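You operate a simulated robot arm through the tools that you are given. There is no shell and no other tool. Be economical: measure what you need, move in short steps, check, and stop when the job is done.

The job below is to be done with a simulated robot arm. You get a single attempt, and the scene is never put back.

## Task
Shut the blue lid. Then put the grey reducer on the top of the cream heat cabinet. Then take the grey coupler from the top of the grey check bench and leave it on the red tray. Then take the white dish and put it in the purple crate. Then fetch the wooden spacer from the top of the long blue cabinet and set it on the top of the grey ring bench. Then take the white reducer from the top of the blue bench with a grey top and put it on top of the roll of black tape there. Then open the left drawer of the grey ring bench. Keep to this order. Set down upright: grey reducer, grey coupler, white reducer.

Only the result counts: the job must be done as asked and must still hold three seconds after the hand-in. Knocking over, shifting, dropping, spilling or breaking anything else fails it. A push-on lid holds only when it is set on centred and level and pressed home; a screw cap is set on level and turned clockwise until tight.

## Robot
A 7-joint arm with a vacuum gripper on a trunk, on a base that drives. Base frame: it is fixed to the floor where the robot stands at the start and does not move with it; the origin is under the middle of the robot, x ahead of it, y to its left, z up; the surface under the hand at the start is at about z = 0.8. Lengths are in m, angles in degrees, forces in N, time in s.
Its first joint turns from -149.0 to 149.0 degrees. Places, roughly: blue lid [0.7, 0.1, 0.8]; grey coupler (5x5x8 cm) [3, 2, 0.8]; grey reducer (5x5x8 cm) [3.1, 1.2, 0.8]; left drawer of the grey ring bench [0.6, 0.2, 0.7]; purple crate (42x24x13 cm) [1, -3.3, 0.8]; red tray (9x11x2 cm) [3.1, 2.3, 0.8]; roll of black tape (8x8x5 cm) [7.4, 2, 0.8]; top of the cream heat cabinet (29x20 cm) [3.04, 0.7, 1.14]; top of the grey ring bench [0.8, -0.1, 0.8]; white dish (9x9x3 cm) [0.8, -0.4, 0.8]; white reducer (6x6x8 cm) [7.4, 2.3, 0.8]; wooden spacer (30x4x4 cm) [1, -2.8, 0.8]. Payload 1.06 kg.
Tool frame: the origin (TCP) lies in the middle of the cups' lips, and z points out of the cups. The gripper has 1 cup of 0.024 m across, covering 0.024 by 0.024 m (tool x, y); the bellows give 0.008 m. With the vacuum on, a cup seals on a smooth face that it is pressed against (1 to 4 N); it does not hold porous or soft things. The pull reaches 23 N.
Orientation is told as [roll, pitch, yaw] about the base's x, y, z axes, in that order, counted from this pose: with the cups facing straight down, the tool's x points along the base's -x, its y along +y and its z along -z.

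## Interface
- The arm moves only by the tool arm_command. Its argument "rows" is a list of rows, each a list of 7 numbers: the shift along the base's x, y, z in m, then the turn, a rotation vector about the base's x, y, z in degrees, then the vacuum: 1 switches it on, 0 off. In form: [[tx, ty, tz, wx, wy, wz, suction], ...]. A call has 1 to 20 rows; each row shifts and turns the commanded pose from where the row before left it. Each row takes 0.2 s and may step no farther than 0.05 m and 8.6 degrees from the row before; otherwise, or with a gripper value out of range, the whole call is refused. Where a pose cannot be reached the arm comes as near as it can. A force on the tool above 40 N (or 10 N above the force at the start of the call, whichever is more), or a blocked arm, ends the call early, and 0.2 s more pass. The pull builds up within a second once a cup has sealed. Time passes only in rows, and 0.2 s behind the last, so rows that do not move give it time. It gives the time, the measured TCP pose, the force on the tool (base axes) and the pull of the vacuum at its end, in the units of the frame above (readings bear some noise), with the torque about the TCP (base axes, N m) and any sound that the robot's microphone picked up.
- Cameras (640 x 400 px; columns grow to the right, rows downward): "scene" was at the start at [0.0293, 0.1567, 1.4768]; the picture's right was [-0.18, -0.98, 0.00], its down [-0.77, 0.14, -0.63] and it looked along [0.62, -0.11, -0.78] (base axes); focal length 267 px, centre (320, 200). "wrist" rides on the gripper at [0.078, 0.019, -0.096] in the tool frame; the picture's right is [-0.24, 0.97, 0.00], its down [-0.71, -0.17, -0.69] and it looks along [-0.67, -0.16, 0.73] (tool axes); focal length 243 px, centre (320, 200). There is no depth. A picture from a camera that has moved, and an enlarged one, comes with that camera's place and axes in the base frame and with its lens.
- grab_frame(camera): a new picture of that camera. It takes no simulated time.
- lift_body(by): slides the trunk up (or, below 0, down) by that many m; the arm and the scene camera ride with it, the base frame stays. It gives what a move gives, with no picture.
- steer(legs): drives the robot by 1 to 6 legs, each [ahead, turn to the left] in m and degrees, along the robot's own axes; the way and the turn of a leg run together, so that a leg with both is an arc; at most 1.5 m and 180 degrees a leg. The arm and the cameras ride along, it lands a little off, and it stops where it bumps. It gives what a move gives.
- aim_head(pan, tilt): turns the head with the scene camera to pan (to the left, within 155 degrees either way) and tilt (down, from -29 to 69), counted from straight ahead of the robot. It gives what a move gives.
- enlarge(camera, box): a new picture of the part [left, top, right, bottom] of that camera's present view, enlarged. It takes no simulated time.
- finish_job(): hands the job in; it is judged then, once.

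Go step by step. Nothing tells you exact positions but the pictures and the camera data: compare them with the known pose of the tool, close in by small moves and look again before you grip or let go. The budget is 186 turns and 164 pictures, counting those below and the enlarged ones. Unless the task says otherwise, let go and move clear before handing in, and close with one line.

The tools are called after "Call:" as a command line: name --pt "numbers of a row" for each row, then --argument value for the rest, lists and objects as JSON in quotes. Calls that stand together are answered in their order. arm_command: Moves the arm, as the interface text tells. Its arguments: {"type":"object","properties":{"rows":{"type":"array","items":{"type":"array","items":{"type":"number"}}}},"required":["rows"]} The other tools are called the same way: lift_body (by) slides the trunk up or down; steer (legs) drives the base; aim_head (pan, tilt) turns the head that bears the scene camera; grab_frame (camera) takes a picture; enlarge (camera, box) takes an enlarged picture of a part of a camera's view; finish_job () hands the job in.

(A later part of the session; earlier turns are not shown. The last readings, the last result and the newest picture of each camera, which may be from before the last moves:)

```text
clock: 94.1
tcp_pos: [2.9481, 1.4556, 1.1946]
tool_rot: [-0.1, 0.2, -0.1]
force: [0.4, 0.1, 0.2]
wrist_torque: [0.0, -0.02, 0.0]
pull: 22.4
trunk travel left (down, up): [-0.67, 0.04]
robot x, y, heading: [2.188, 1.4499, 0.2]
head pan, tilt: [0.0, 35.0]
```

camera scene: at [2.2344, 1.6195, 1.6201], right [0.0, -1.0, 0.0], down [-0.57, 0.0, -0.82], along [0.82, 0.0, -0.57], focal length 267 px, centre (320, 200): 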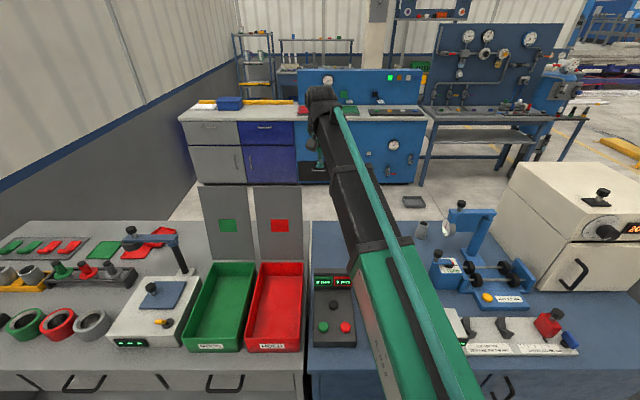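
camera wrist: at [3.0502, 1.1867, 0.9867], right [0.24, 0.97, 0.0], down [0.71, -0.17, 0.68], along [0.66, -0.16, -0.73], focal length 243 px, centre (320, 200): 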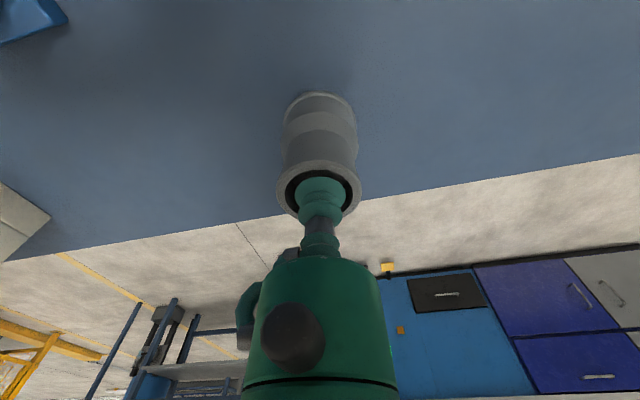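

Call:
lift_body --by 0.035

Call:
arm_command --pt "-0.03 0 0.03 0 0 0 1" --pt "-0.03 0 0.03 0 0 0 1" --pt "-0.03 0 0.02 0 0 0 1"

Call:
steer --legs '[[-0.32, 0], [0, -90], [0.58, 0], [0, 90]]'

Call:
grab_frame --camera "scene"

```text
clock: 94.8
tcp_pos: [2.9468, 1.4538, 1.2289]
tool_rot: [-0.1, 0.1, -0.1]
force: [-0.6, -0.2, -0.4]
wrist_torque: [-0.01, 0.02, -0.02]
pull: 22.6
trunk travel left (down, up): [-0.705, 0.005]
robot x, y, heading: [2.1905, 1.4458, 0.0]
head pan, tilt: [0.0, 35.0]
```

```text
clock: 95.6
tcp_pos: [2.8677, 1.4539, 1.3026]
tool_rot: [-0.1, -0.8, -0.3]
force: [8.0, -0.8, -14.2]
wrist_torque: [-0.02, -0.35, -0.02]
pull: 22.7
trunk travel left (down, up): [-0.705, 0.005]
robot x, y, heading: [2.1913, 1.4463, -0.0]
head pan, tilt: [0.0, 35.0]
stopped in row 3: the force on the tool passed its limit at 65 N (the readings are from after the stop); the commanded pose is now the measured one
```

```text
clock: 108.2
tcp_pos: [2.5587, 0.8787, 1.3032]
tool_rot: [0.0, -0.6, 0.2]
force: [12.9, -0.4, -28.5]
wrist_torque: [-0.18, -1.13, -0.09]
pull: 23.0
trunk travel left (down, up): [-0.705, 0.005]
robot x, y, heading: [1.8814, 0.8674, 0.2]
head pan, tilt: [0.0, 35.0]
```

```text
125 pictures are left
camera scene: at [1.9237, 1.0391, 1.6551], right [0.01, -1.0, 0.0], down [-0.57, 0.0, -0.82], along [0.82, 0.01, -0.57], focal length 267 px, centre (320, 200)
```

scene: 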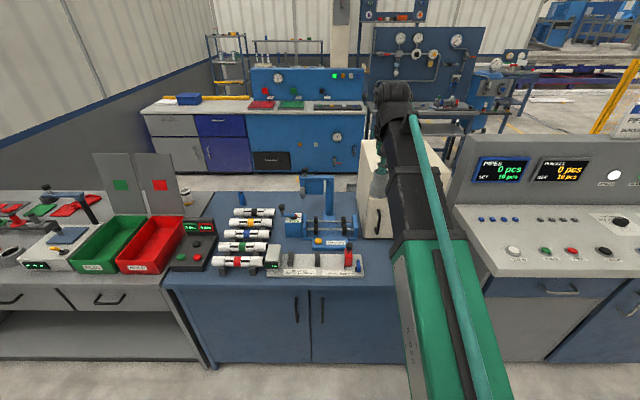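

Call:
arm_command --pt "0 0 -0.012 0 0.7 0 1"

Call:
steer --legs '[[0.31, 0]]'

Call:
grab_frame --camera "scene"

Call:
grab_frame --camera "wrist"

```text
clock: 108.6
tcp_pos: [2.56, 0.8789, 1.2903]
tool_rot: [0.0, -0.1, 0.3]
force: [0.1, 0.9, -0.4]
wrist_torque: [-0.04, 0.01, 0.01]
pull: 23.6
trunk travel left (down, up): [-0.705, 0.005]
robot x, y, heading: [1.8805, 0.8686, 0.3]
head pan, tilt: [0.0, 35.0]
```

```text
clock: 110.7
tcp_pos: [2.8647, 0.8754, 1.2904]
tool_rot: [-0.1, 0.0, 0.0]
force: [0.4, -1.0, -0.7]
wrist_torque: [0.04, 0.01, 0.0]
pull: 23.2
trunk travel left (down, up): [-0.705, 0.005]
robot x, y, heading: [2.1855, 0.8718, 0.0]
head pan, tilt: [0.0, 35.0]
```

```text
124 pictures are left
camera scene: at [2.2295, 1.0405, 1.6551], right [0.0, -1.0, 0.0], down [-0.57, 0.0, -0.82], along [0.82, 0.0, -0.57], focal length 267 px, centre (320, 200)
```

scene: 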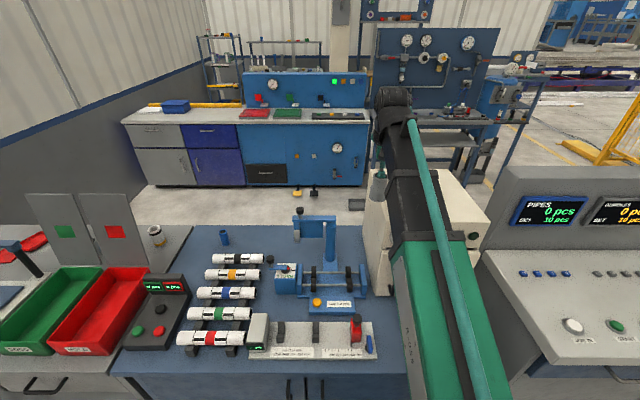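

```text
123 pictures are left
camera wrist: at [2.7858, 0.8948, 1.3851], right [0.23, 0.97, 0.0], down [0.71, -0.17, 0.68], along [0.67, -0.16, -0.73], focal length 243 px, centre (320, 200)
```

wrist: 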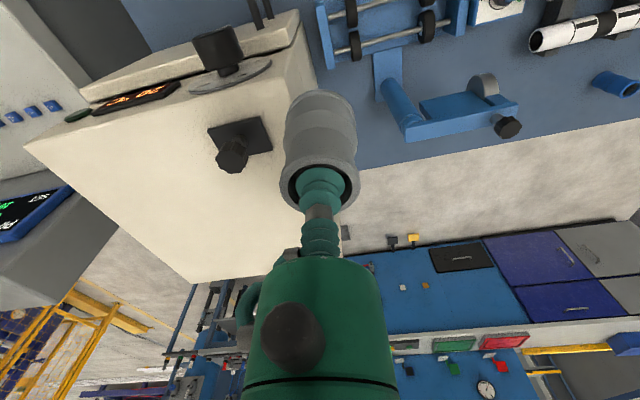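

The cabinet top spans about x 2.85–3.18, y 0.54–0.86, with a knob at (2.90, 0.78). I'll go to (3.04, 0.70), moving in x first to stay off the knob.

Call:
arm_command --pt "0.04 0 -0.002 0 0 0 1" --pt "0.04 0 -0.002 0 0 0 1" --pt "0.04 0 -0.002 0 0 0 1" --pt "0.04 0 -0.002 0 0 0 1" --pt "0.02 -0.03 0 0 0 0 1" --pt "0 -0.045 0 0 0 0 1" --pt "0 -0.045 0 0 0 0 1" --pt "0 -0.045 0 0 0 0 1" --pt "0 -0.01 -0.02 0 0 0 1"

Call:
grab_frame --camera "wrist"

Call:
enlarge --camera "scene" --box '[340, 80, 540, 240]'

```text
clock: 112.7
tcp_pos: [3.0424, 0.7007, 1.2614]
tool_rot: [-0.1, 0.0, 0.1]
force: [-0.4, -0.2, -0.5]
wrist_torque: [0.0, 0.01, -0.01]
pull: 22.7
trunk travel left (down, up): [-0.705, 0.005]
robot x, y, heading: [2.1868, 0.873, 0.4]
head pan, tilt: [0.0, 35.0]
```

```text
122 pictures are left
camera wrist: at [2.9652, 0.7186, 1.3563], right [0.23, 0.97, 0.0], down [0.71, -0.17, 0.69], along [0.67, -0.16, -0.73], focal length 243 px, centre (320, 200)
```

wrist: 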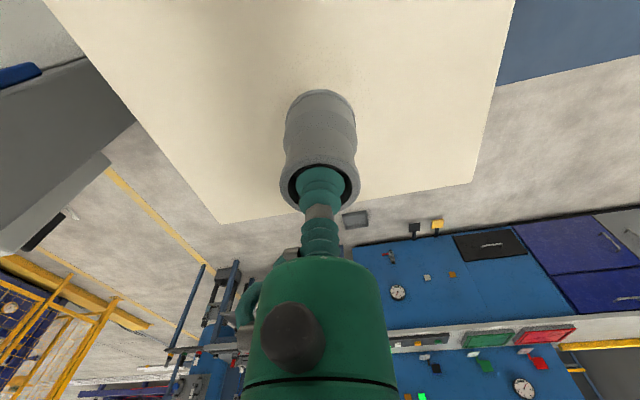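

```text
2.50 times, centred on (440, 160) of scene
camera zoom: at [2.2285, 1.0405, 1.6552], right [0.0, -1.0, 0.0], down [-0.57, 0.0, -0.82], along [0.82, 0.0, -0.57], focal length 668 px, centre (20, 300)
```

zoom: 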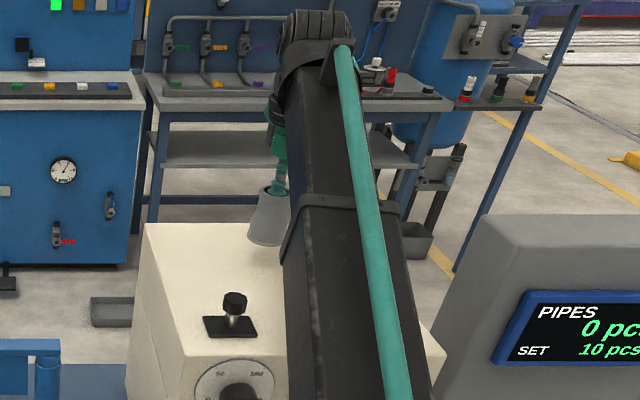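

The spot is clear. Lowering carefully until contact.

Call:
arm_command --pt "0 0 -0.03 0 0 0 1" --pt "0 0 -0.012 0 0 0 1" --pt "0 0 -0.005 0 0 0 1" --pt "0 0 -0.003 0 0 0 1"

Call:
enlarge --camera "scene" --box '[380, 120, 480, 220]'

```text
clock: 113.7
tcp_pos: [3.0423, 0.7021, 1.2146]
tool_rot: [-0.1, -0.1, 0.0]
force: [1.6, 0.2, 17.6]
wrist_torque: [-0.01, -0.14, 0.03]
pull: 22.7
trunk travel left (down, up): [-0.705, 0.005]
robot x, y, heading: [2.1834, 0.8749, 0.5]
head pan, tilt: [0.0, 35.0]
```

```text
4.00 times, centred on (430, 170) of scene
camera zoom: at [2.2263, 1.041, 1.6554], right [0.0, -1.0, 0.0], down [-0.57, 0.0, -0.82], along [0.82, 0.0, -0.57], focal length 1068 px, centre (-120, 320)
```

zoom: 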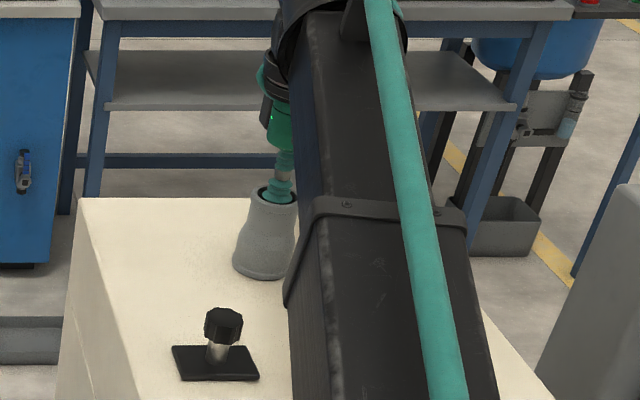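

Contact is made (+17 N). Now I'll ease off slightly, release and lift straight out.

Call:
arm_command --pt "0 0 0.002 0 0 0 0" --pt "0 0 0 0 0 0 0" --pt "0 0 0 0 0 0 0" --pt "0 0 0.005 0 0 0 0" --pt "0 0 0.015 0 0 0 0" --pt "0 0 0.03 0 0 0 0" --pt "0 0 0.015 0 0 0 0"

Call:
enlarge --camera "wrist" --box '[240, 0, 400, 200]'

```text
clock: 115.3
tcp_pos: [3.0421, 0.7011, 1.2795]
tool_rot: [-0.1, 0.0, -0.1]
force: [0.0, -0.3, -0.4]
wrist_torque: [-0.01, 0.0, 0.01]
pull: 0.1
trunk travel left (down, up): [-0.705, 0.005]
robot x, y, heading: [2.1845, 0.8679, 0.2]
head pan, tilt: [0.0, 35.0]
```

```text
2.00 times, centred on (320, 100) of wrist
camera zoom: at [2.9647, 0.7198, 1.375], right [0.23, 0.97, 0.0], down [0.71, -0.17, 0.69], along [0.67, -0.16, -0.73], focal length 485 px, centre (320, 400)
```

zoom: 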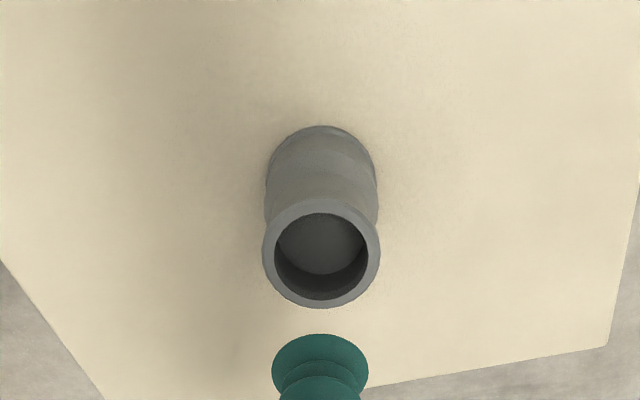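

The reducer stands upright on the cabinet. I'll withdraw and drive to the check bench.

Call:
arm_command --pt "0 0.045 0 0 0 0 0" --pt "0 0.045 0 0 0 0 0" --pt "0 0.045 0 0 0 0 0" --pt "-0.03 0.035 0 0 0 0 0" --pt "-0.045 0 0 0 0 0 0" --pt "-0.045 0 0 0 0 0 0" --pt "-0.045 0 0 0 0 0 0" --pt "-0.045 0 0 0 0 0 0"

Call:
steer --legs '[[-0.3, 0], [0, 90], [1.25, 0], [0, -90]]'

Call:
grab_frame --camera "scene"

```text
clock: 117.1
tcp_pos: [2.8316, 0.8706, 1.2779]
tool_rot: [-0.1, 0.0, 0.0]
force: [0.4, 0.1, 1.8]
wrist_torque: [-0.02, 0.01, 0.0]
pull: 0.1
trunk travel left (down, up): [-0.705, 0.005]
robot x, y, heading: [2.1842, 0.8732, 0.3]
head pan, tilt: [0.0, 35.0]
```

```text
clock: 132.8
tcp_pos: [2.4985, 2.142, 1.2775]
tool_rot: [-0.1, 0.0, 1.8]
force: [0.1, -0.4, -0.7]
wrist_torque: [0.0, -0.01, 0.02]
pull: 0.0
trunk travel left (down, up): [-0.705, 0.005]
robot x, y, heading: [1.8528, 2.1203, 2.3]
head pan, tilt: [0.0, 35.0]
```

```text
118 pictures are left
camera scene: at [1.8889, 2.2932, 1.6552], right [0.03, -1.0, 0.0], down [-0.57, -0.02, -0.82], along [0.82, 0.03, -0.57], focal length 267 px, centre (320, 200)
```

scene: 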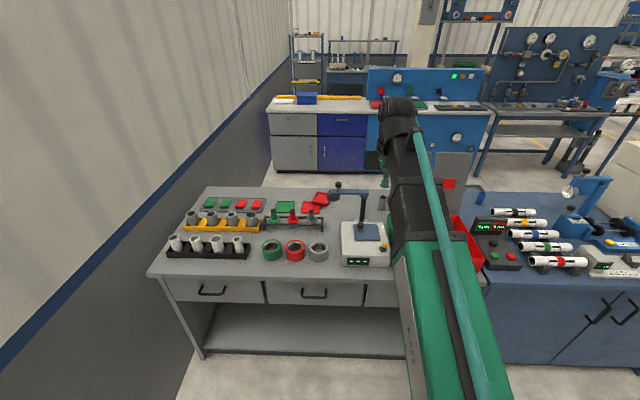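

Call:
steer --legs '[[0.33, -2]]'

Call:
enlarge --camera "scene" --box '[160, 140, 480, 340]'

Call:
grab_frame --camera "wrist"

```text
clock: 134.9
tcp_pos: [2.8327, 2.1297, 1.2776]
tool_rot: [0.0, -0.1, 0.0]
force: [0.5, -1.1, 0.7]
wrist_torque: [-0.04, 0.03, -0.02]
pull: 0.1
trunk travel left (down, up): [-0.705, 0.005]
robot x, y, heading: [2.1813, 2.1295, 0.1]
head pan, tilt: [0.0, 35.0]
```

```text
2.00 times, centred on (320, 240) of scene
camera zoom: at [2.2275, 2.2983, 1.6551], right [0.0, -1.0, 0.0], down [-0.57, 0.0, -0.82], along [0.82, 0.0, -0.57], focal length 534 px, centre (320, 120)
```

zoom: 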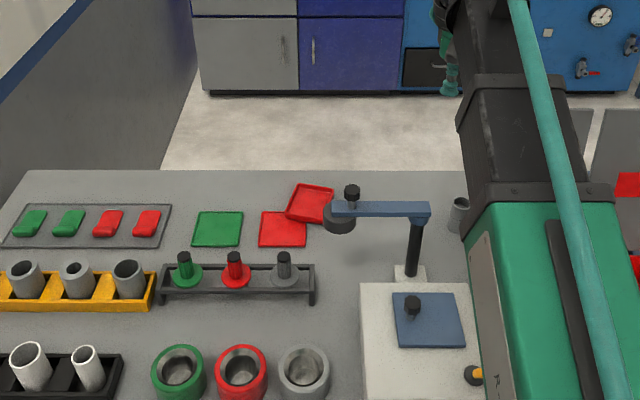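

```text
116 pictures are left
camera wrist: at [2.7549, 2.1467, 1.3723], right [0.23, 0.97, 0.0], down [0.71, -0.17, 0.68], along [0.67, -0.16, -0.73], focal length 243 px, centre (320, 200)
```

wrist: 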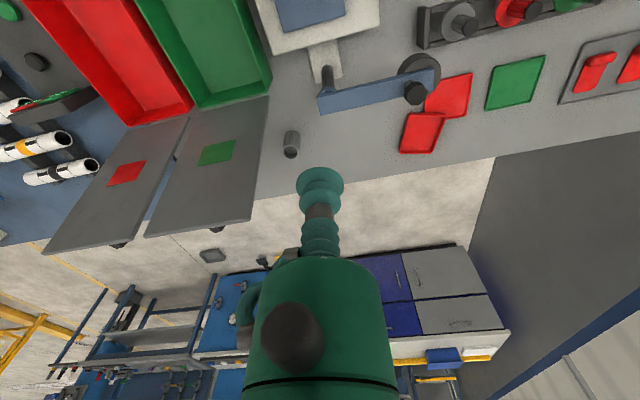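

Map here: a panel at x≈2.94 (y 1.70–2.0, up to z 1.19) and a marking bar at x≈2.90 (y 2.11–2.27) hem in the coupler at (3.03, 2.01) from the front. The aisle behind the bench looks free, so I'll go round and work from the back.

Call:
steer --legs '[[-0.33, 0], [0, -90], [1.5, 0], [1.5, 0], [0.6, 0], [0, 90]]'

Call:
aim_head --pan 20 --tilt 20

Call:
grab_frame --camera "scene"

```text
clock: 161.6
tcp_pos: [2.5353, -1.4746, 1.2765]
tool_rot: [-0.1, 0.1, -3.3]
force: [-0.4, 0.9, 0.4]
wrist_torque: [-0.01, 0.02, 0.02]
pull: 0.2
trunk travel left (down, up): [-0.705, 0.005]
robot x, y, heading: [1.89, -1.4387, -2.9]
head pan, tilt: [0.0, 35.0]
```

```text
clock: 162.4
tcp_pos: [2.5359, -1.4762, 1.2775]
tool_rot: [-0.1, 0.0, -3.2]
force: [0.0, 0.6, 0.5]
wrist_torque: [-0.02, 0.01, 0.0]
pull: 0.1
trunk travel left (down, up): [-0.705, 0.005]
robot x, y, heading: [1.8896, -1.4417, -2.9]
head pan, tilt: [20.0, 20.0]
```

```text
115 pictures are left
camera scene: at [1.9416, -1.2403, 1.6789], right [0.29, -0.96, 0.0], down [-0.33, -0.1, -0.94], along [0.9, 0.27, -0.34], focal length 267 px, centre (320, 200)
```

scene: 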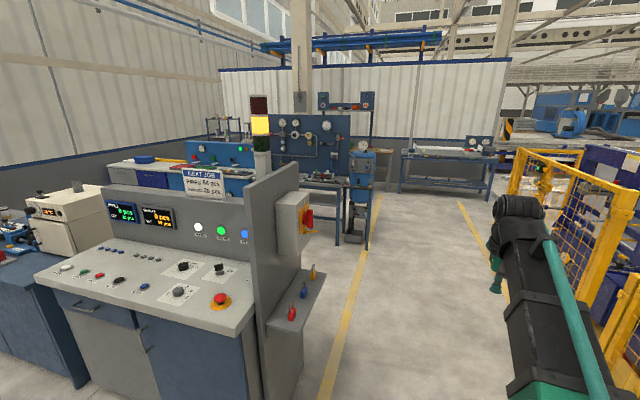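

Call:
steer --legs '[[0, 2.9], [1.5, 0], [0.65, 0], [0, 90]]'

Call:
aim_head --pan 0 --tilt 25

Call:
grab_frame --camera "scene"

```text
clock: 177.5
tcp_pos: [4.0797, -0.8149, 1.2782]
tool_rot: [-0.1, 0.0, 89.8]
force: [-0.6, 0.3, 0.5]
wrist_torque: [0.0, 0.03, 0.0]
pull: 0.1
trunk travel left (down, up): [-0.705, 0.005]
robot x, y, heading: [4.0784, -1.4652, 89.9]
head pan, tilt: [20.0, 20.0]
```

```text
clock: 178.3
tcp_pos: [4.0801, -0.8154, 1.2774]
tool_rot: [-0.1, 0.0, 89.8]
force: [-0.5, 0.3, 0.8]
wrist_torque: [-0.02, 0.01, -0.01]
pull: 0.2
trunk travel left (down, up): [-0.705, 0.005]
robot x, y, heading: [4.0765, -1.4628, 89.9]
head pan, tilt: [0.0, 25.0]
```

```text
114 pictures are left
camera scene: at [3.9069, -1.4157, 1.6709], right [1.0, 0.0, 0.0], down [0.0, -0.42, -0.91], along [0.0, 0.91, -0.42], focal length 267 px, centre (320, 200)
```

scene: 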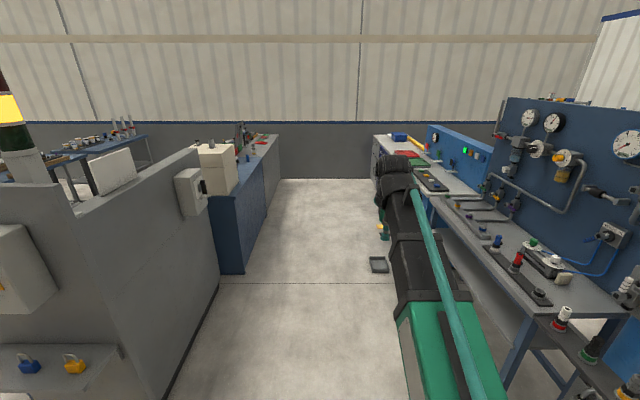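

The back aisle is clear if I keep near x≈3.87, since there's a small tray on the floor at x≈4.47. Driving up behind the check bench.

Call:
steer --legs '[[0, 10], [1.2, 0], [0, -10], [1.5, 0], [0.93, 0], [0, 90]]'

Call:
aim_head --pan 0 --tilt 40

Call:
grab_frame --camera "scene"

```text
clock: 201.2
tcp_pos: [3.1967, 2.1612, 1.2788]
tool_rot: [-0.1, 0.0, -179.2]
force: [-1.2, 0.5, -0.2]
wrist_torque: [-0.02, 0.0, 0.01]
pull: 0.1
trunk travel left (down, up): [-0.705, 0.005]
robot x, y, heading: [3.8469, 2.171, -178.9]
head pan, tilt: [0.0, 25.0]
```

```text
clock: 202.0
tcp_pos: [3.1975, 2.1608, 1.2778]
tool_rot: [-0.1, 0.0, -179.1]
force: [-0.7, 0.1, 0.2]
wrist_torque: [-0.02, 0.02, -0.02]
pull: 0.1
trunk travel left (down, up): [-0.705, 0.005]
robot x, y, heading: [3.8453, 2.1722, -179.0]
head pan, tilt: [0.0, 40.0]
```

```text
113 pictures are left
camera scene: at [3.8074, 2.0003, 1.6476], right [-0.02, 1.0, 0.0], down [0.64, 0.01, -0.77], along [-0.77, -0.01, -0.64], focal length 267 px, centre (320, 200)
```

scene: 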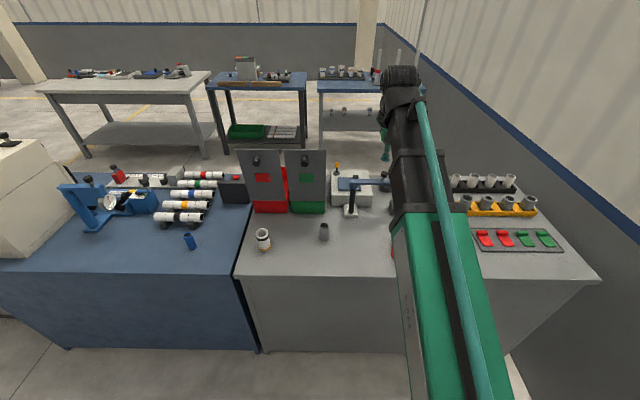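

From here the coupler stands open at about (3.03, 2.01). Moving above it.

Call:
arm_command --pt "-0.03 -0.03 -0.02 0 0 0 0" --pt "-0.03 -0.03 -0.02 0 0 0 0" --pt "-0.03 -0.03 -0.02 0 0 0 0" --pt "-0.03 -0.03 -0.02 0 0 0 0" --pt "-0.03 -0.029 -0.02 0 0 0 0" --pt "-0.015 0 -0.04 0 0 0 0" --pt "0 0 -0.04 0 0 0 0"

Call:
grab_frame --camera "wrist"

Call:
enlarge --camera "wrist" --box '[240, 20, 400, 180]'

```text
clock: 203.6
tcp_pos: [3.0309, 2.0127, 1.0988]
tool_rot: [-0.1, 0.0, -179.1]
force: [0.6, 0.4, 0.2]
wrist_torque: [0.03, 0.06, -0.03]
pull: 0.1
trunk travel left (down, up): [-0.705, 0.005]
robot x, y, heading: [3.8458, 2.173, -178.9]
head pan, tilt: [0.0, 40.0]
```

```text
112 pictures are left
camera wrist: at [3.1101, 1.9942, 1.1935], right [-0.22, -0.98, 0.0], down [-0.71, 0.16, 0.69], along [-0.67, 0.15, -0.73], focal length 243 px, centre (320, 200)
```

wrist: 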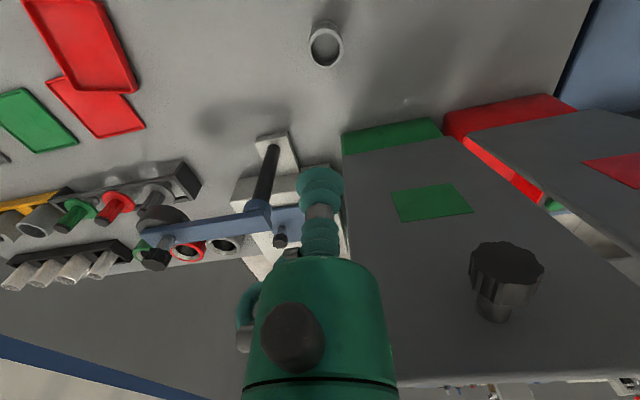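

```text
2.50 times, centred on (320, 100) of wrist
camera zoom: at [3.1101, 1.9942, 1.1935], right [-0.22, -0.98, 0.0], down [-0.71, 0.16, 0.69], along [-0.67, 0.15, -0.73], focal length 606 px, centre (320, 450)
```

zoom: 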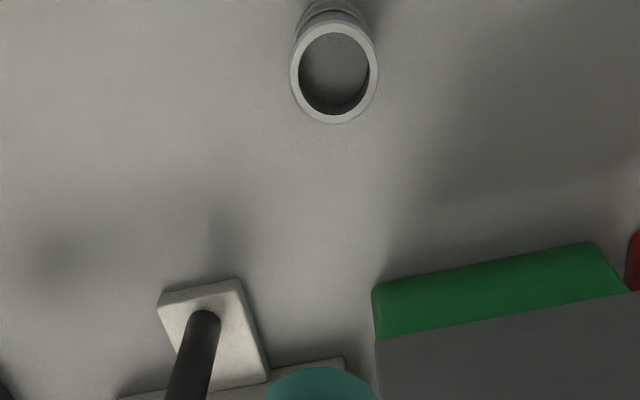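

The coupler rim is near (3.045, 2.002). Shifting and lowering.

Call:
arm_command --pt "0.014 -0.011 -0.03 0 0 0 0" --pt "0 0 -0.04 0 0 0 0" --pt "0 0 -0.04 0 0 0 0" --pt "0 0 -0.04 0 0 0 0"

Call:
enlarge --camera "wrist" --box '[240, 40, 400, 200]'

```text
clock: 204.6
tcp_pos: [3.0455, 2.0024, 0.9503]
tool_rot: [-0.1, 0.0, -179.1]
force: [1.2, 0.2, -0.6]
wrist_torque: [0.01, 0.0, 0.0]
pull: 0.0
trunk travel left (down, up): [-0.705, 0.005]
robot x, y, heading: [3.8505, 2.1692, -179.0]
head pan, tilt: [0.0, 40.0]
```

```text
2.50 times, centred on (320, 120) of wrist
camera zoom: at [3.1233, 1.9828, 1.0438], right [-0.22, -0.98, 0.0], down [-0.71, 0.16, 0.69], along [-0.67, 0.15, -0.73], focal length 606 px, centre (320, 400)
```

zoom: 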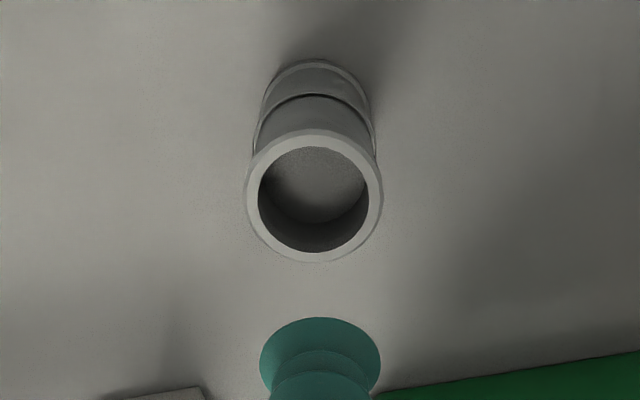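

Both views agree on (3.045, 2.002). Lowering to the rim.

Call:
arm_command --pt "0 0 -0.03 0 0 0 0" --pt "0 0 -0.03 0 0 0 0" --pt "0 0 -0.014 0 0 0 0"

Call:
enlarge --camera "wrist" --box '[260, 90, 380, 210]'

```text
clock: 205.4
tcp_pos: [3.0445, 2.0006, 0.8735]
tool_rot: [-0.1, 0.0, -179.1]
force: [0.1, -0.3, -0.8]
wrist_torque: [0.01, 0.0, -0.01]
pull: 0.0
trunk travel left (down, up): [-0.705, 0.005]
robot x, y, heading: [3.8433, 2.1726, -179.2]
head pan, tilt: [0.0, 40.0]
```

```text
3.33 times, centred on (320, 150) of wrist
camera zoom: at [3.1231, 1.9827, 0.9693], right [-0.22, -0.98, 0.0], down [-0.71, 0.16, 0.69], along [-0.67, 0.15, -0.73], focal length 809 px, centre (320, 367)
```

zoom: 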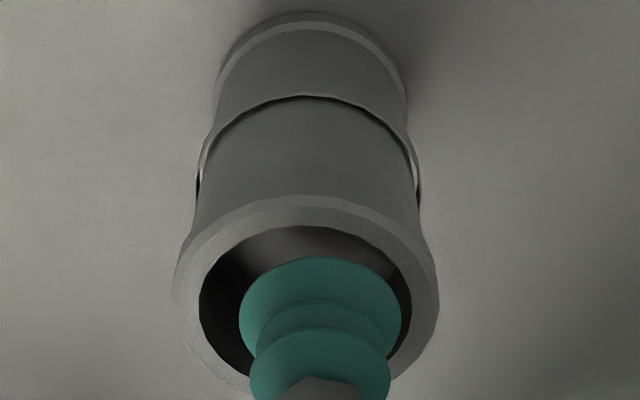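

The cup is about 2 mm off centre, so I'll correct and lower with the vacuum on, in finer steps.

Call:
arm_command --pt "0.0015 0.002 -0.003 0 0 0 1" --pt "0 0 -0.005 0 0 0 1" --pt "0 0 -0.003 0 0 0 1" --pt "0 0 -0.002 0 0 0 1" --pt "0 0 -0.002 0 0 0 1"

```text
clock: 206.6
tcp_pos: [3.0474, 2.0035, 0.8624]
tool_rot: [-0.1, -0.3, -179.1]
force: [-7.2, -2.5, 39.6]
wrist_torque: [-0.05, -0.05, -0.03]
pull: 22.8
trunk travel left (down, up): [-0.705, 0.005]
robot x, y, heading: [3.8428, 2.1719, -179.0]
head pan, tilt: [0.0, 40.0]
```

Sealed. Lifting and moving toward the red tray.

Call:
arm_command --pt "0 0 0.005 0 0 0 1" --pt "0 0 0.01 0 0 0 1" --pt "0 0 0.04 0 0 0 1" --pt "0 0 0.05 0 0 0 1" --pt "0 0 0.04 0 0 0 1" --pt "0.008 0.045 0 0 0 0 1" --pt "0.008 0.045 0 0 0 0 1" --pt "0.008 0.045 0 0 0 0 1" --pt "0.008 0.045 0 0 0 0 1" --pt "0.008 0.045 0 0 0 0 1"

Call:
grab_frame --camera "wrist"

Call:
grab_frame --camera "scene"

```text
clock: 208.8
tcp_pos: [3.0904, 2.2289, 1.0028]
tool_rot: [-0.1, -0.1, -179.1]
force: [0.4, 0.4, -0.3]
wrist_torque: [0.0, 0.0, 0.04]
pull: 23.2
trunk travel left (down, up): [-0.705, 0.005]
robot x, y, heading: [3.8448, 2.1697, -179.1]
head pan, tilt: [0.0, 40.0]
```

```text
108 pictures are left
camera wrist: at [3.1694, 2.2107, 1.0984], right [-0.22, -0.98, 0.0], down [-0.71, 0.16, 0.69], along [-0.67, 0.15, -0.73], focal length 243 px, centre (320, 200)
```

wrist: 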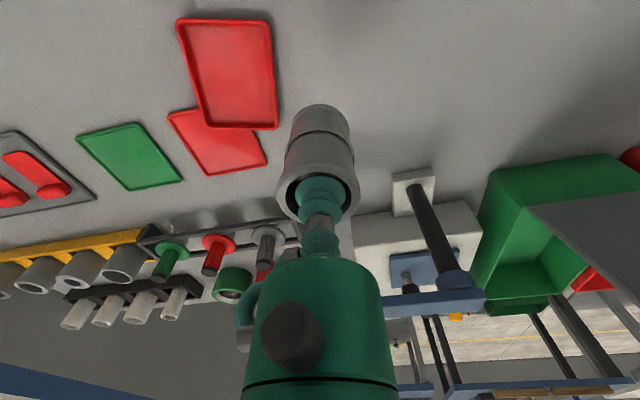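

```text
107 pictures are left
camera scene: at [3.8076, 2.0009, 1.6477], right [-0.02, 1.0, 0.0], down [0.64, 0.01, -0.77], along [-0.77, -0.01, -0.64], focal length 267 px, centre (320, 200)
```

scene: 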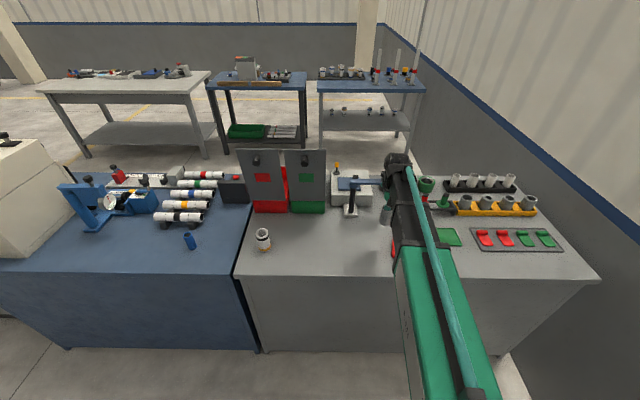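

Call:
enlarge --camera "wrist" --box '[150, 0, 310, 190]'

```text
2.11 times, centred on (230, 95) of wrist
camera zoom: at [3.1694, 2.2107, 1.0984], right [-0.22, -0.98, 0.0], down [-0.71, 0.16, 0.69], along [-0.67, 0.15, -0.73], focal length 511 px, centre (510, 421)
```

zoom: 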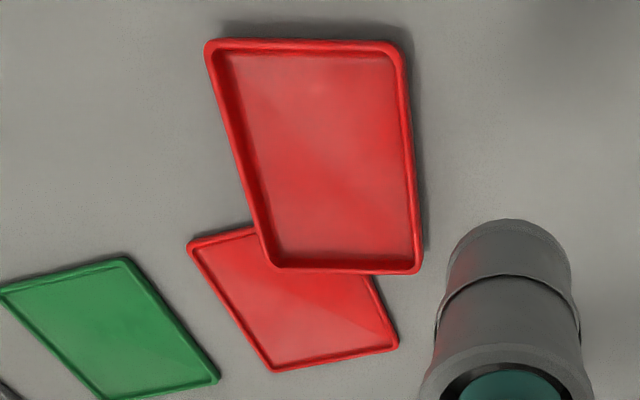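

The upper red tray is centred at about (3.112, 2.327), matching the listed place. Moving over it and lowering to just above.

Call:
arm_command --pt "0.007 0.033 0 0 0 0 1" --pt "0.007 0.033 0 0 0 0 1" --pt "0.0076 0.032 0 0 0 0 1" --pt "0 0 -0.04 0 0 0 1" --pt "0 0 -0.04 0 0 0 1"

Call:
grab_frame --camera "wrist"

Call:
enlarge --camera "scene" --box '[360, 180, 480, 280]'

```text
clock: 210.0
tcp_pos: [3.1073, 2.3239, 0.9219]
tool_rot: [-0.1, -0.1, -179.0]
force: [-1.1, 0.4, -0.6]
wrist_torque: [-0.01, 0.05, 0.0]
pull: 22.7
trunk travel left (down, up): [-0.705, 0.005]
robot x, y, heading: [3.8435, 2.1708, -179.2]
head pan, tilt: [0.0, 40.0]
```

```text
105 pictures are left
camera wrist: at [3.1869, 2.3053, 1.0162], right [-0.22, -0.98, 0.0], down [-0.71, 0.16, 0.69], along [-0.67, 0.15, -0.73], focal length 243 px, centre (320, 200)
```

wrist: 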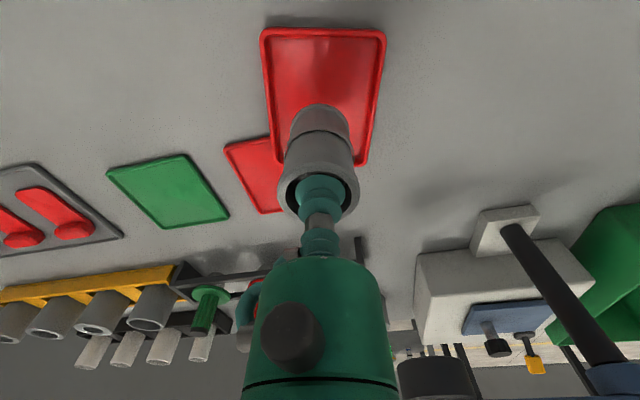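

```text
4.00 times, centred on (420, 230) of scene
camera zoom: at [3.8072, 2.0003, 1.6476], right [-0.02, 1.0, 0.0], down [0.64, 0.01, -0.77], along [-0.77, -0.01, -0.64], focal length 1068 px, centre (-80, 80)
```

zoom: 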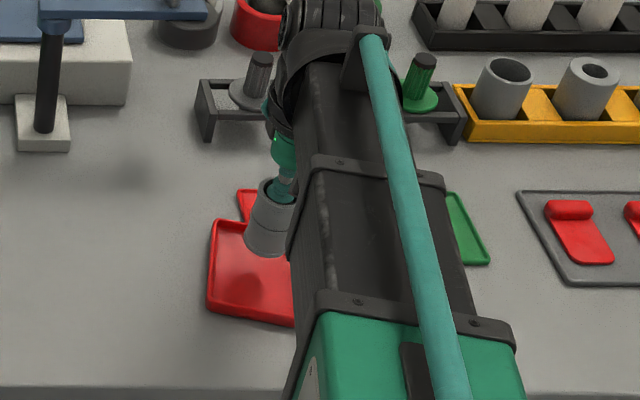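

Centred over the tray. Lowering until contact.

Call:
arm_command --pt "0 -0.001 -0.02 0 0 0 1" --pt "0 0 -0.008 0 0 0 1" --pt "0 0 -0.005 0 0 0 1"

```text
clock: 210.8
tcp_pos: [3.1089, 2.3242, 0.8906]
tool_rot: [0.0, 0.0, -179.1]
force: [0.5, 0.0, -0.6]
wrist_torque: [-0.02, -0.02, 0.01]
pull: 22.9
trunk travel left (down, up): [-0.705, 0.005]
robot x, y, heading: [3.8464, 2.1704, -179.3]
head pan, tilt: [0.0, 40.0]
```

Call:
arm_command --pt "0 0 -0.005 0 0 0 1" --pt "0 0 -0.003 0 0 0 1"

Call:
enlarge --camera "wrist" --box '[240, 20, 400, 200]'

```text
clock: 211.4
tcp_pos: [3.1092, 2.3252, 0.8822]
tool_rot: [-0.1, 0.0, -179.1]
force: [-0.3, -0.2, -0.2]
wrist_torque: [0.01, 0.0, -0.01]
pull: 22.9
trunk travel left (down, up): [-0.705, 0.005]
robot x, y, heading: [3.8457, 2.1692, -178.9]
head pan, tilt: [0.0, 40.0]
```

```text
2.22 times, centred on (320, 110) of wrist
camera zoom: at [3.1879, 2.306, 0.9773], right [-0.22, -0.98, 0.0], down [-0.71, 0.16, 0.69], along [-0.67, 0.15, -0.73], focal length 539 px, centre (320, 400)
```

zoom: 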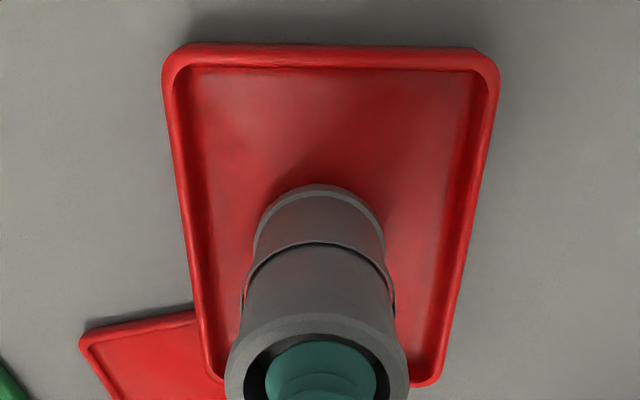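

Call:
arm_command --pt "0 0 -0.003 0 0 0 1" --pt "0 0 -0.002 0 0 0 1" --pt "0 0 -0.002 0 0 0 1"

```text
clock: 212.2
tcp_pos: [3.1092, 2.3247, 0.8753]
tool_rot: [-0.1, 0.0, -179.1]
force: [1.2, -0.4, 1.6]
wrist_torque: [0.02, 0.03, 0.0]
pull: 22.8
trunk travel left (down, up): [-0.705, 0.005]
robot x, y, heading: [3.8444, 2.172, -179.0]
head pan, tilt: [0.0, 40.0]
```

Call:
arm_command --pt "0 0 -0.002 0 0 0 1" --pt "0 0 -0.001 0 0 0 1"

```text
clock: 212.8
tcp_pos: [3.1103, 2.3253, 0.8742]
tool_rot: [-0.1, -0.1, -179.2]
force: [3.4, -1.3, 16.9]
wrist_torque: [0.06, 0.16, -0.01]
pull: 23.1
trunk travel left (down, up): [-0.705, 0.005]
robot x, y, heading: [3.8472, 2.1731, -179.0]
head pan, tilt: [0.0, 40.0]
```

Firm contact. Easing off, releasing and lifting straight up.

Call:
arm_command --pt "0 0 0.001 0 0 0 0" --pt "0 0 0 0 0 0 0" --pt "0 0 0 0 0 0 0" --pt "0 0 0.005 0 0 0 0" --pt "0 0 0.015 0 0 0 0" --pt "0 0 0.04 0 0 0 0" --pt "0 0 0.05 0 0 0 0" --pt "0 0 0.05 0 0 0 0"

Call:
enlarge --camera "wrist" --box '[240, 0, 400, 180]'

```text
clock: 214.6
tcp_pos: [3.1088, 2.3254, 1.0343]
tool_rot: [-0.1, 0.0, -179.1]
force: [0.5, -0.1, 0.0]
wrist_torque: [0.0, -0.02, -0.03]
pull: 0.1
trunk travel left (down, up): [-0.705, 0.005]
robot x, y, heading: [3.8461, 2.1756, -178.8]
head pan, tilt: [0.0, 40.0]
```

```text
2.22 times, centred on (320, 90) of wrist
camera zoom: at [3.1883, 2.3061, 1.129], right [-0.22, -0.98, 0.0], down [-0.71, 0.16, 0.69], along [-0.67, 0.15, -0.73], focal length 539 px, centre (320, 444)
```

zoom: 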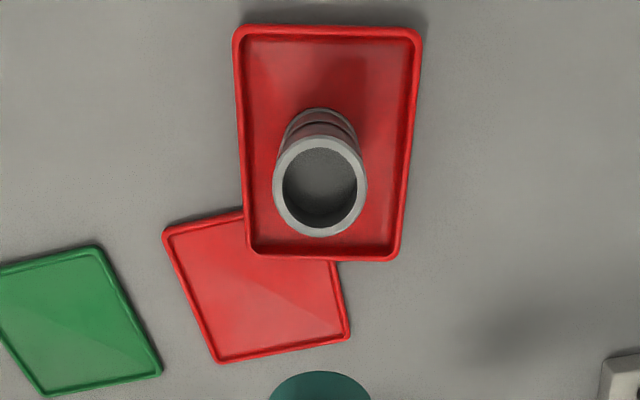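

The coupler is upright on the red tray. Next is the white dish on the ring bench, so I'll raise the arm and drive back.

Call:
arm_command --pt "0 0 0.05 0 0 0 0" --pt "0 0 0.05 0 0 0 0" --pt "0.03 0 0.04 0 0 0 0" --pt "0.04 -0.02 0.02 0 0 0 0" --pt "0.03 -0.02 0 0 0 0 0"

Call:
steer --legs '[[0, 89], [1.5, 0], [1.5, 0], [0.65, 0], [0, -90]]'

```text
clock: 215.8
tcp_pos: [3.2094, 2.2837, 1.1962]
tool_rot: [-0.1, -0.1, -179.1]
force: [-0.5, 0.6, -0.3]
wrist_torque: [-0.01, 0.03, 0.01]
pull: 0.0
trunk travel left (down, up): [-0.705, 0.005]
robot x, y, heading: [3.8415, 2.1726, -179.0]
head pan, tilt: [0.0, 40.0]
```

```text
clock: 240.8
tcp_pos: [3.2725, -1.3365, 1.1952]
tool_rot: [-0.1, 0.0, -177.6]
force: [-0.6, 0.1, 0.7]
wrist_torque: [-0.02, -0.01, 0.01]
pull: 0.1
trunk travel left (down, up): [-0.705, 0.005]
robot x, y, heading: [3.91, -1.4338, -177.4]
head pan, tilt: [0.0, 40.0]
```

Call:
steer --legs '[[0, -2.6], [1.5, 0], [1.5, 0], [0.98, 0], [0, -90]]'

Call:
steer --legs '[[1.05, 0], [0, -90]]'

Call:
grab_frame --camera "scene"

Call:
grab_frame --camera "wrist"

```text
clock: 264.2
tcp_pos: [0.0573, -0.697, 1.195]
tool_rot: [-0.1, 0.0, 88.8]
force: [-1.0, 0.8, 0.0]
wrist_torque: [0.01, -0.01, -0.01]
pull: 0.1
trunk travel left (down, up): [-0.705, 0.005]
robot x, y, heading: [-0.0767, -1.3282, 88.8]
head pan, tilt: [0.0, 40.0]
```

```text
clock: 273.4
tcp_pos: [0.5762, -0.4296, 1.1953]
tool_rot: [-0.2, -0.1, -1.9]
force: [0.4, 0.0, -1.2]
wrist_torque: [0.0, 0.0, 0.0]
pull: 0.1
trunk travel left (down, up): [-0.705, 0.005]
robot x, y, heading: [-0.0533, -0.2845, -1.8]
head pan, tilt: [0.0, 40.0]
```

```text
101 pictures are left
camera scene: at [-0.008, -0.1169, 1.6476], right [-0.03, -1.0, 0.0], down [-0.64, 0.02, -0.77], along [0.77, -0.02, -0.64], focal length 267 px, centre (320, 200)
```

scene: 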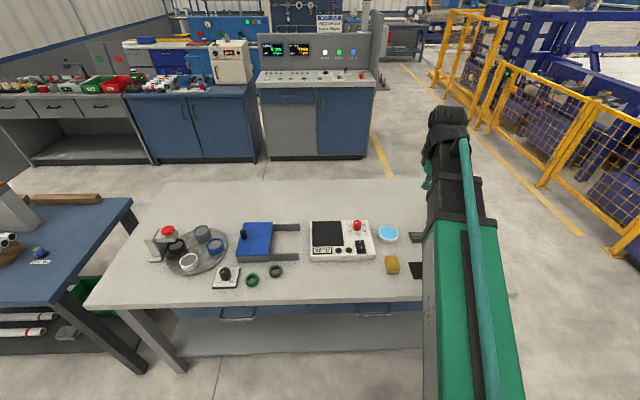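

```text
100 pictures are left
camera wrist: at [0.4995, -0.409, 1.2903], right [0.27, 0.96, 0.0], down [0.7, -0.19, 0.69], along [0.66, -0.18, -0.73], focal length 243 px, centre (320, 200)
```

wrist: 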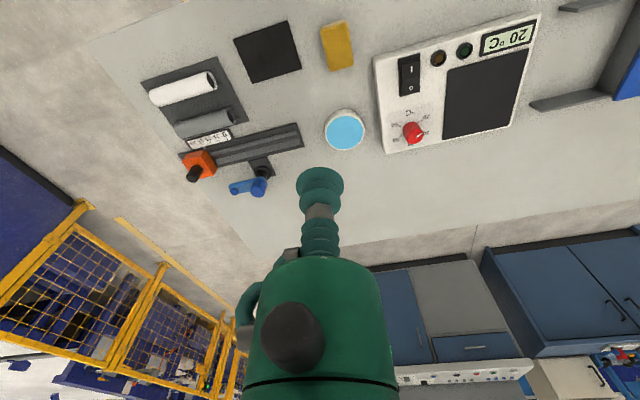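

Call:
enlarge --camera "wrist" --box '[310, 90, 380, 160]'

Call:
arm_command --pt "0.045 0.002 -0.02 0 0 0 0" --pt "0.045 0.002 -0.02 0 0 0 0" --pt "0.045 0.002 -0.02 0 0 0 0" --pt "0.037 0 -0.03 0 0 1.8 0" --pt "0 0 -0.04 0 0 0 0"

Call:
grab_frame --camera "wrist"

```text
5.71 times, centred on (345, 125) of wrist
camera zoom: at [0.4995, -0.409, 1.2903], right [0.27, 0.96, 0.0], down [0.7, -0.19, 0.69], along [0.66, -0.18, -0.73], focal length 1386 px, centre (177, 629)
```

zoom: 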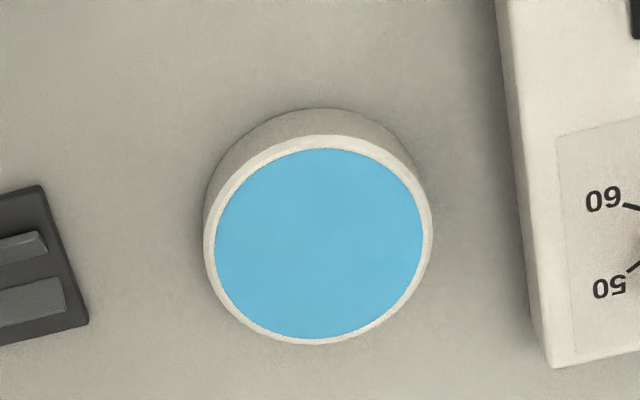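

```text
clock: 274.6
tcp_pos: [0.7495, -0.4227, 1.0646]
tool_rot: [-0.1, 0.0, -0.1]
force: [-0.7, -0.5, -0.5]
wrist_torque: [0.03, 0.0, -0.02]
pull: 0.1
trunk travel left (down, up): [-0.705, 0.005]
robot x, y, heading: [-0.0513, -0.2842, -1.7]
head pan, tilt: [0.0, 40.0]
```

```text
98 pictures are left
camera wrist: at [0.6707, -0.4054, 1.1598], right [0.24, 0.97, 0.0], down [0.71, -0.17, 0.69], along [0.67, -0.16, -0.73], focal length 243 px, centre (320, 200)
```

wrist: 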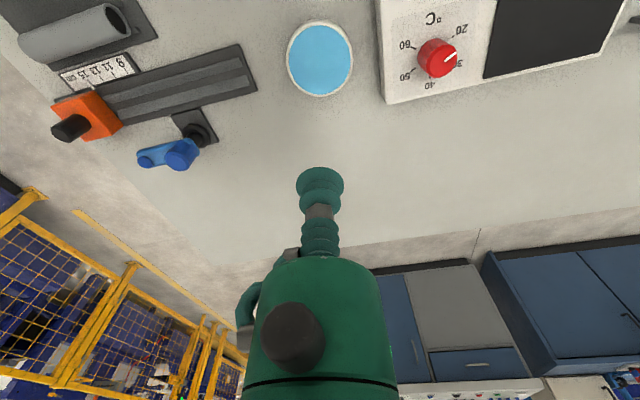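

The dish is at (0.748, −0.424). I'll come down on its centre with small steps and the vacuum on.

Call:
arm_command --pt "0 -0.001 -0.05 0 0 0 0" --pt "0 0 -0.05 0 0 0 0" --pt "0 0 -0.05 0 0 0 0" --pt "0 0 -0.05 0 0 0 0"

Call:
enlarge --camera "wrist" --box '[240, 60, 400, 220]'

```text
clock: 275.6
tcp_pos: [0.7487, -0.4242, 0.8647]
tool_rot: [-0.1, 0.0, -0.1]
force: [-0.2, -0.5, -1.0]
wrist_torque: [-0.01, -0.01, 0.02]
pull: 0.0
trunk travel left (down, up): [-0.705, 0.005]
robot x, y, heading: [-0.0524, -0.2886, -1.5]
head pan, tilt: [0.0, 40.0]
```

```text
2.50 times, centred on (320, 140) of wrist
camera zoom: at [0.6723, -0.4058, 0.9597], right [0.24, 0.97, 0.0], down [0.71, -0.17, 0.69], along [0.67, -0.16, -0.73], focal length 606 px, centre (320, 350)
```

zoom: 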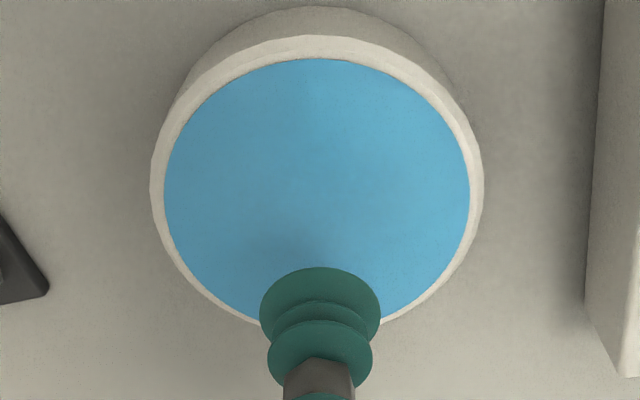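

Call:
arm_command --pt "-0.003 0.001 -0.02 0 0 0 1" --pt "0 0 -0.01 0 0 0 1" --pt "0 0 -0.004 0 0 0 1" --pt "0 0 -0.003 0 0 0 1"

```text
clock: 276.6
tcp_pos: [0.7468, -0.4225, 0.8279]
tool_rot: [0.0, 0.1, -0.1]
force: [-0.1, -1.1, 0.5]
wrist_torque: [-0.01, 0.01, 0.0]
pull: 22.9
trunk travel left (down, up): [-0.705, 0.005]
robot x, y, heading: [-0.0521, -0.2878, -1.8]
head pan, tilt: [0.0, 40.0]
```

The dish sealed. Lifting level, then driving to the long blue cabinet.

Call:
arm_command --pt "0 0 0.01 0 0 0 1" --pt "0 0 0.02 0 0 0 1" --pt "0 0 0.04 0 0 0 1" --pt "0 0 0.04 0 0 0 1" --pt "0 0 0.04 0 0 0 1" --pt "0 0 0.04 0 0 0 1" --pt "0 0 0.04 0 0 0 1" --pt "0 0 0.04 0 0 0 1" --pt "-0.02 0 0.04 0 0 0 1" --pt "-0.04 0.03 0.0 0 0 0 1" --pt "-0.04 0.03 0.0 0 0 0 1" --pt "-0.02 0.03 0.0 0 0 0 1"

Call:
grab_frame --camera "wrist"

Call:
aim_head --pan -80 --tilt 25

Call:
grab_frame --camera "scene"

```text
clock: 279.2
tcp_pos: [0.6237, -0.3323, 1.1373]
tool_rot: [-0.1, 0.1, -0.1]
force: [0.1, -1.0, -5.3]
wrist_torque: [0.0, 0.02, 0.01]
pull: 22.9
trunk travel left (down, up): [-0.705, 0.005]
robot x, y, heading: [-0.0535, -0.2871, -1.6]
head pan, tilt: [0.0, 40.0]
```

```text
96 pictures are left
camera wrist: at [0.5475, -0.3137, 1.2321], right [0.24, 0.97, 0.0], down [0.71, -0.17, 0.69], along [0.67, -0.16, -0.73], focal length 243 px, centre (320, 200)
```

wrist: 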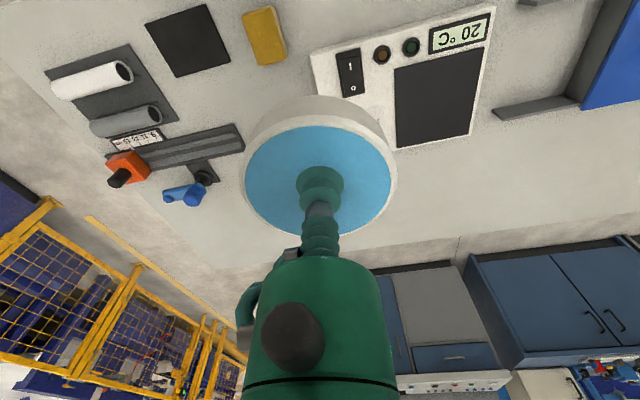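

```text
clock: 280.7
tcp_pos: [0.6276, -0.334, 1.1376]
tool_rot: [-0.2, 0.0, -0.1]
force: [0.7, 0.2, -5.2]
wrist_torque: [-0.01, 0.01, 0.0]
pull: 22.4
trunk travel left (down, up): [-0.705, 0.005]
robot x, y, heading: [-0.0535, -0.287, -1.8]
head pan, tilt: [-80.0, 25.0]
```

```text
95 pictures are left
camera scene: at [-0.0793, -0.2054, 1.6709], right [-0.99, -0.14, 0.0], down [-0.06, 0.42, -0.91], along [0.13, -0.9, -0.42], focal length 267 px, centre (320, 200)
```

scene: 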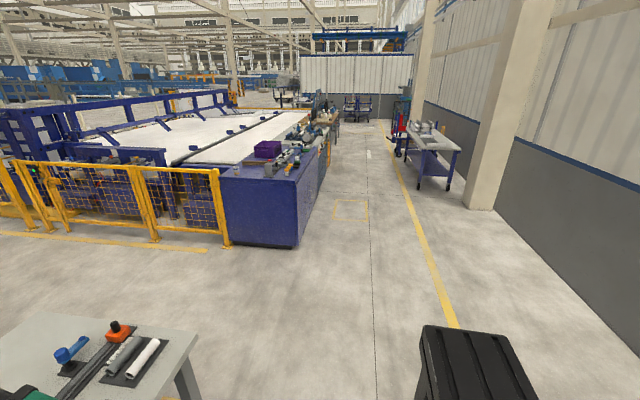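

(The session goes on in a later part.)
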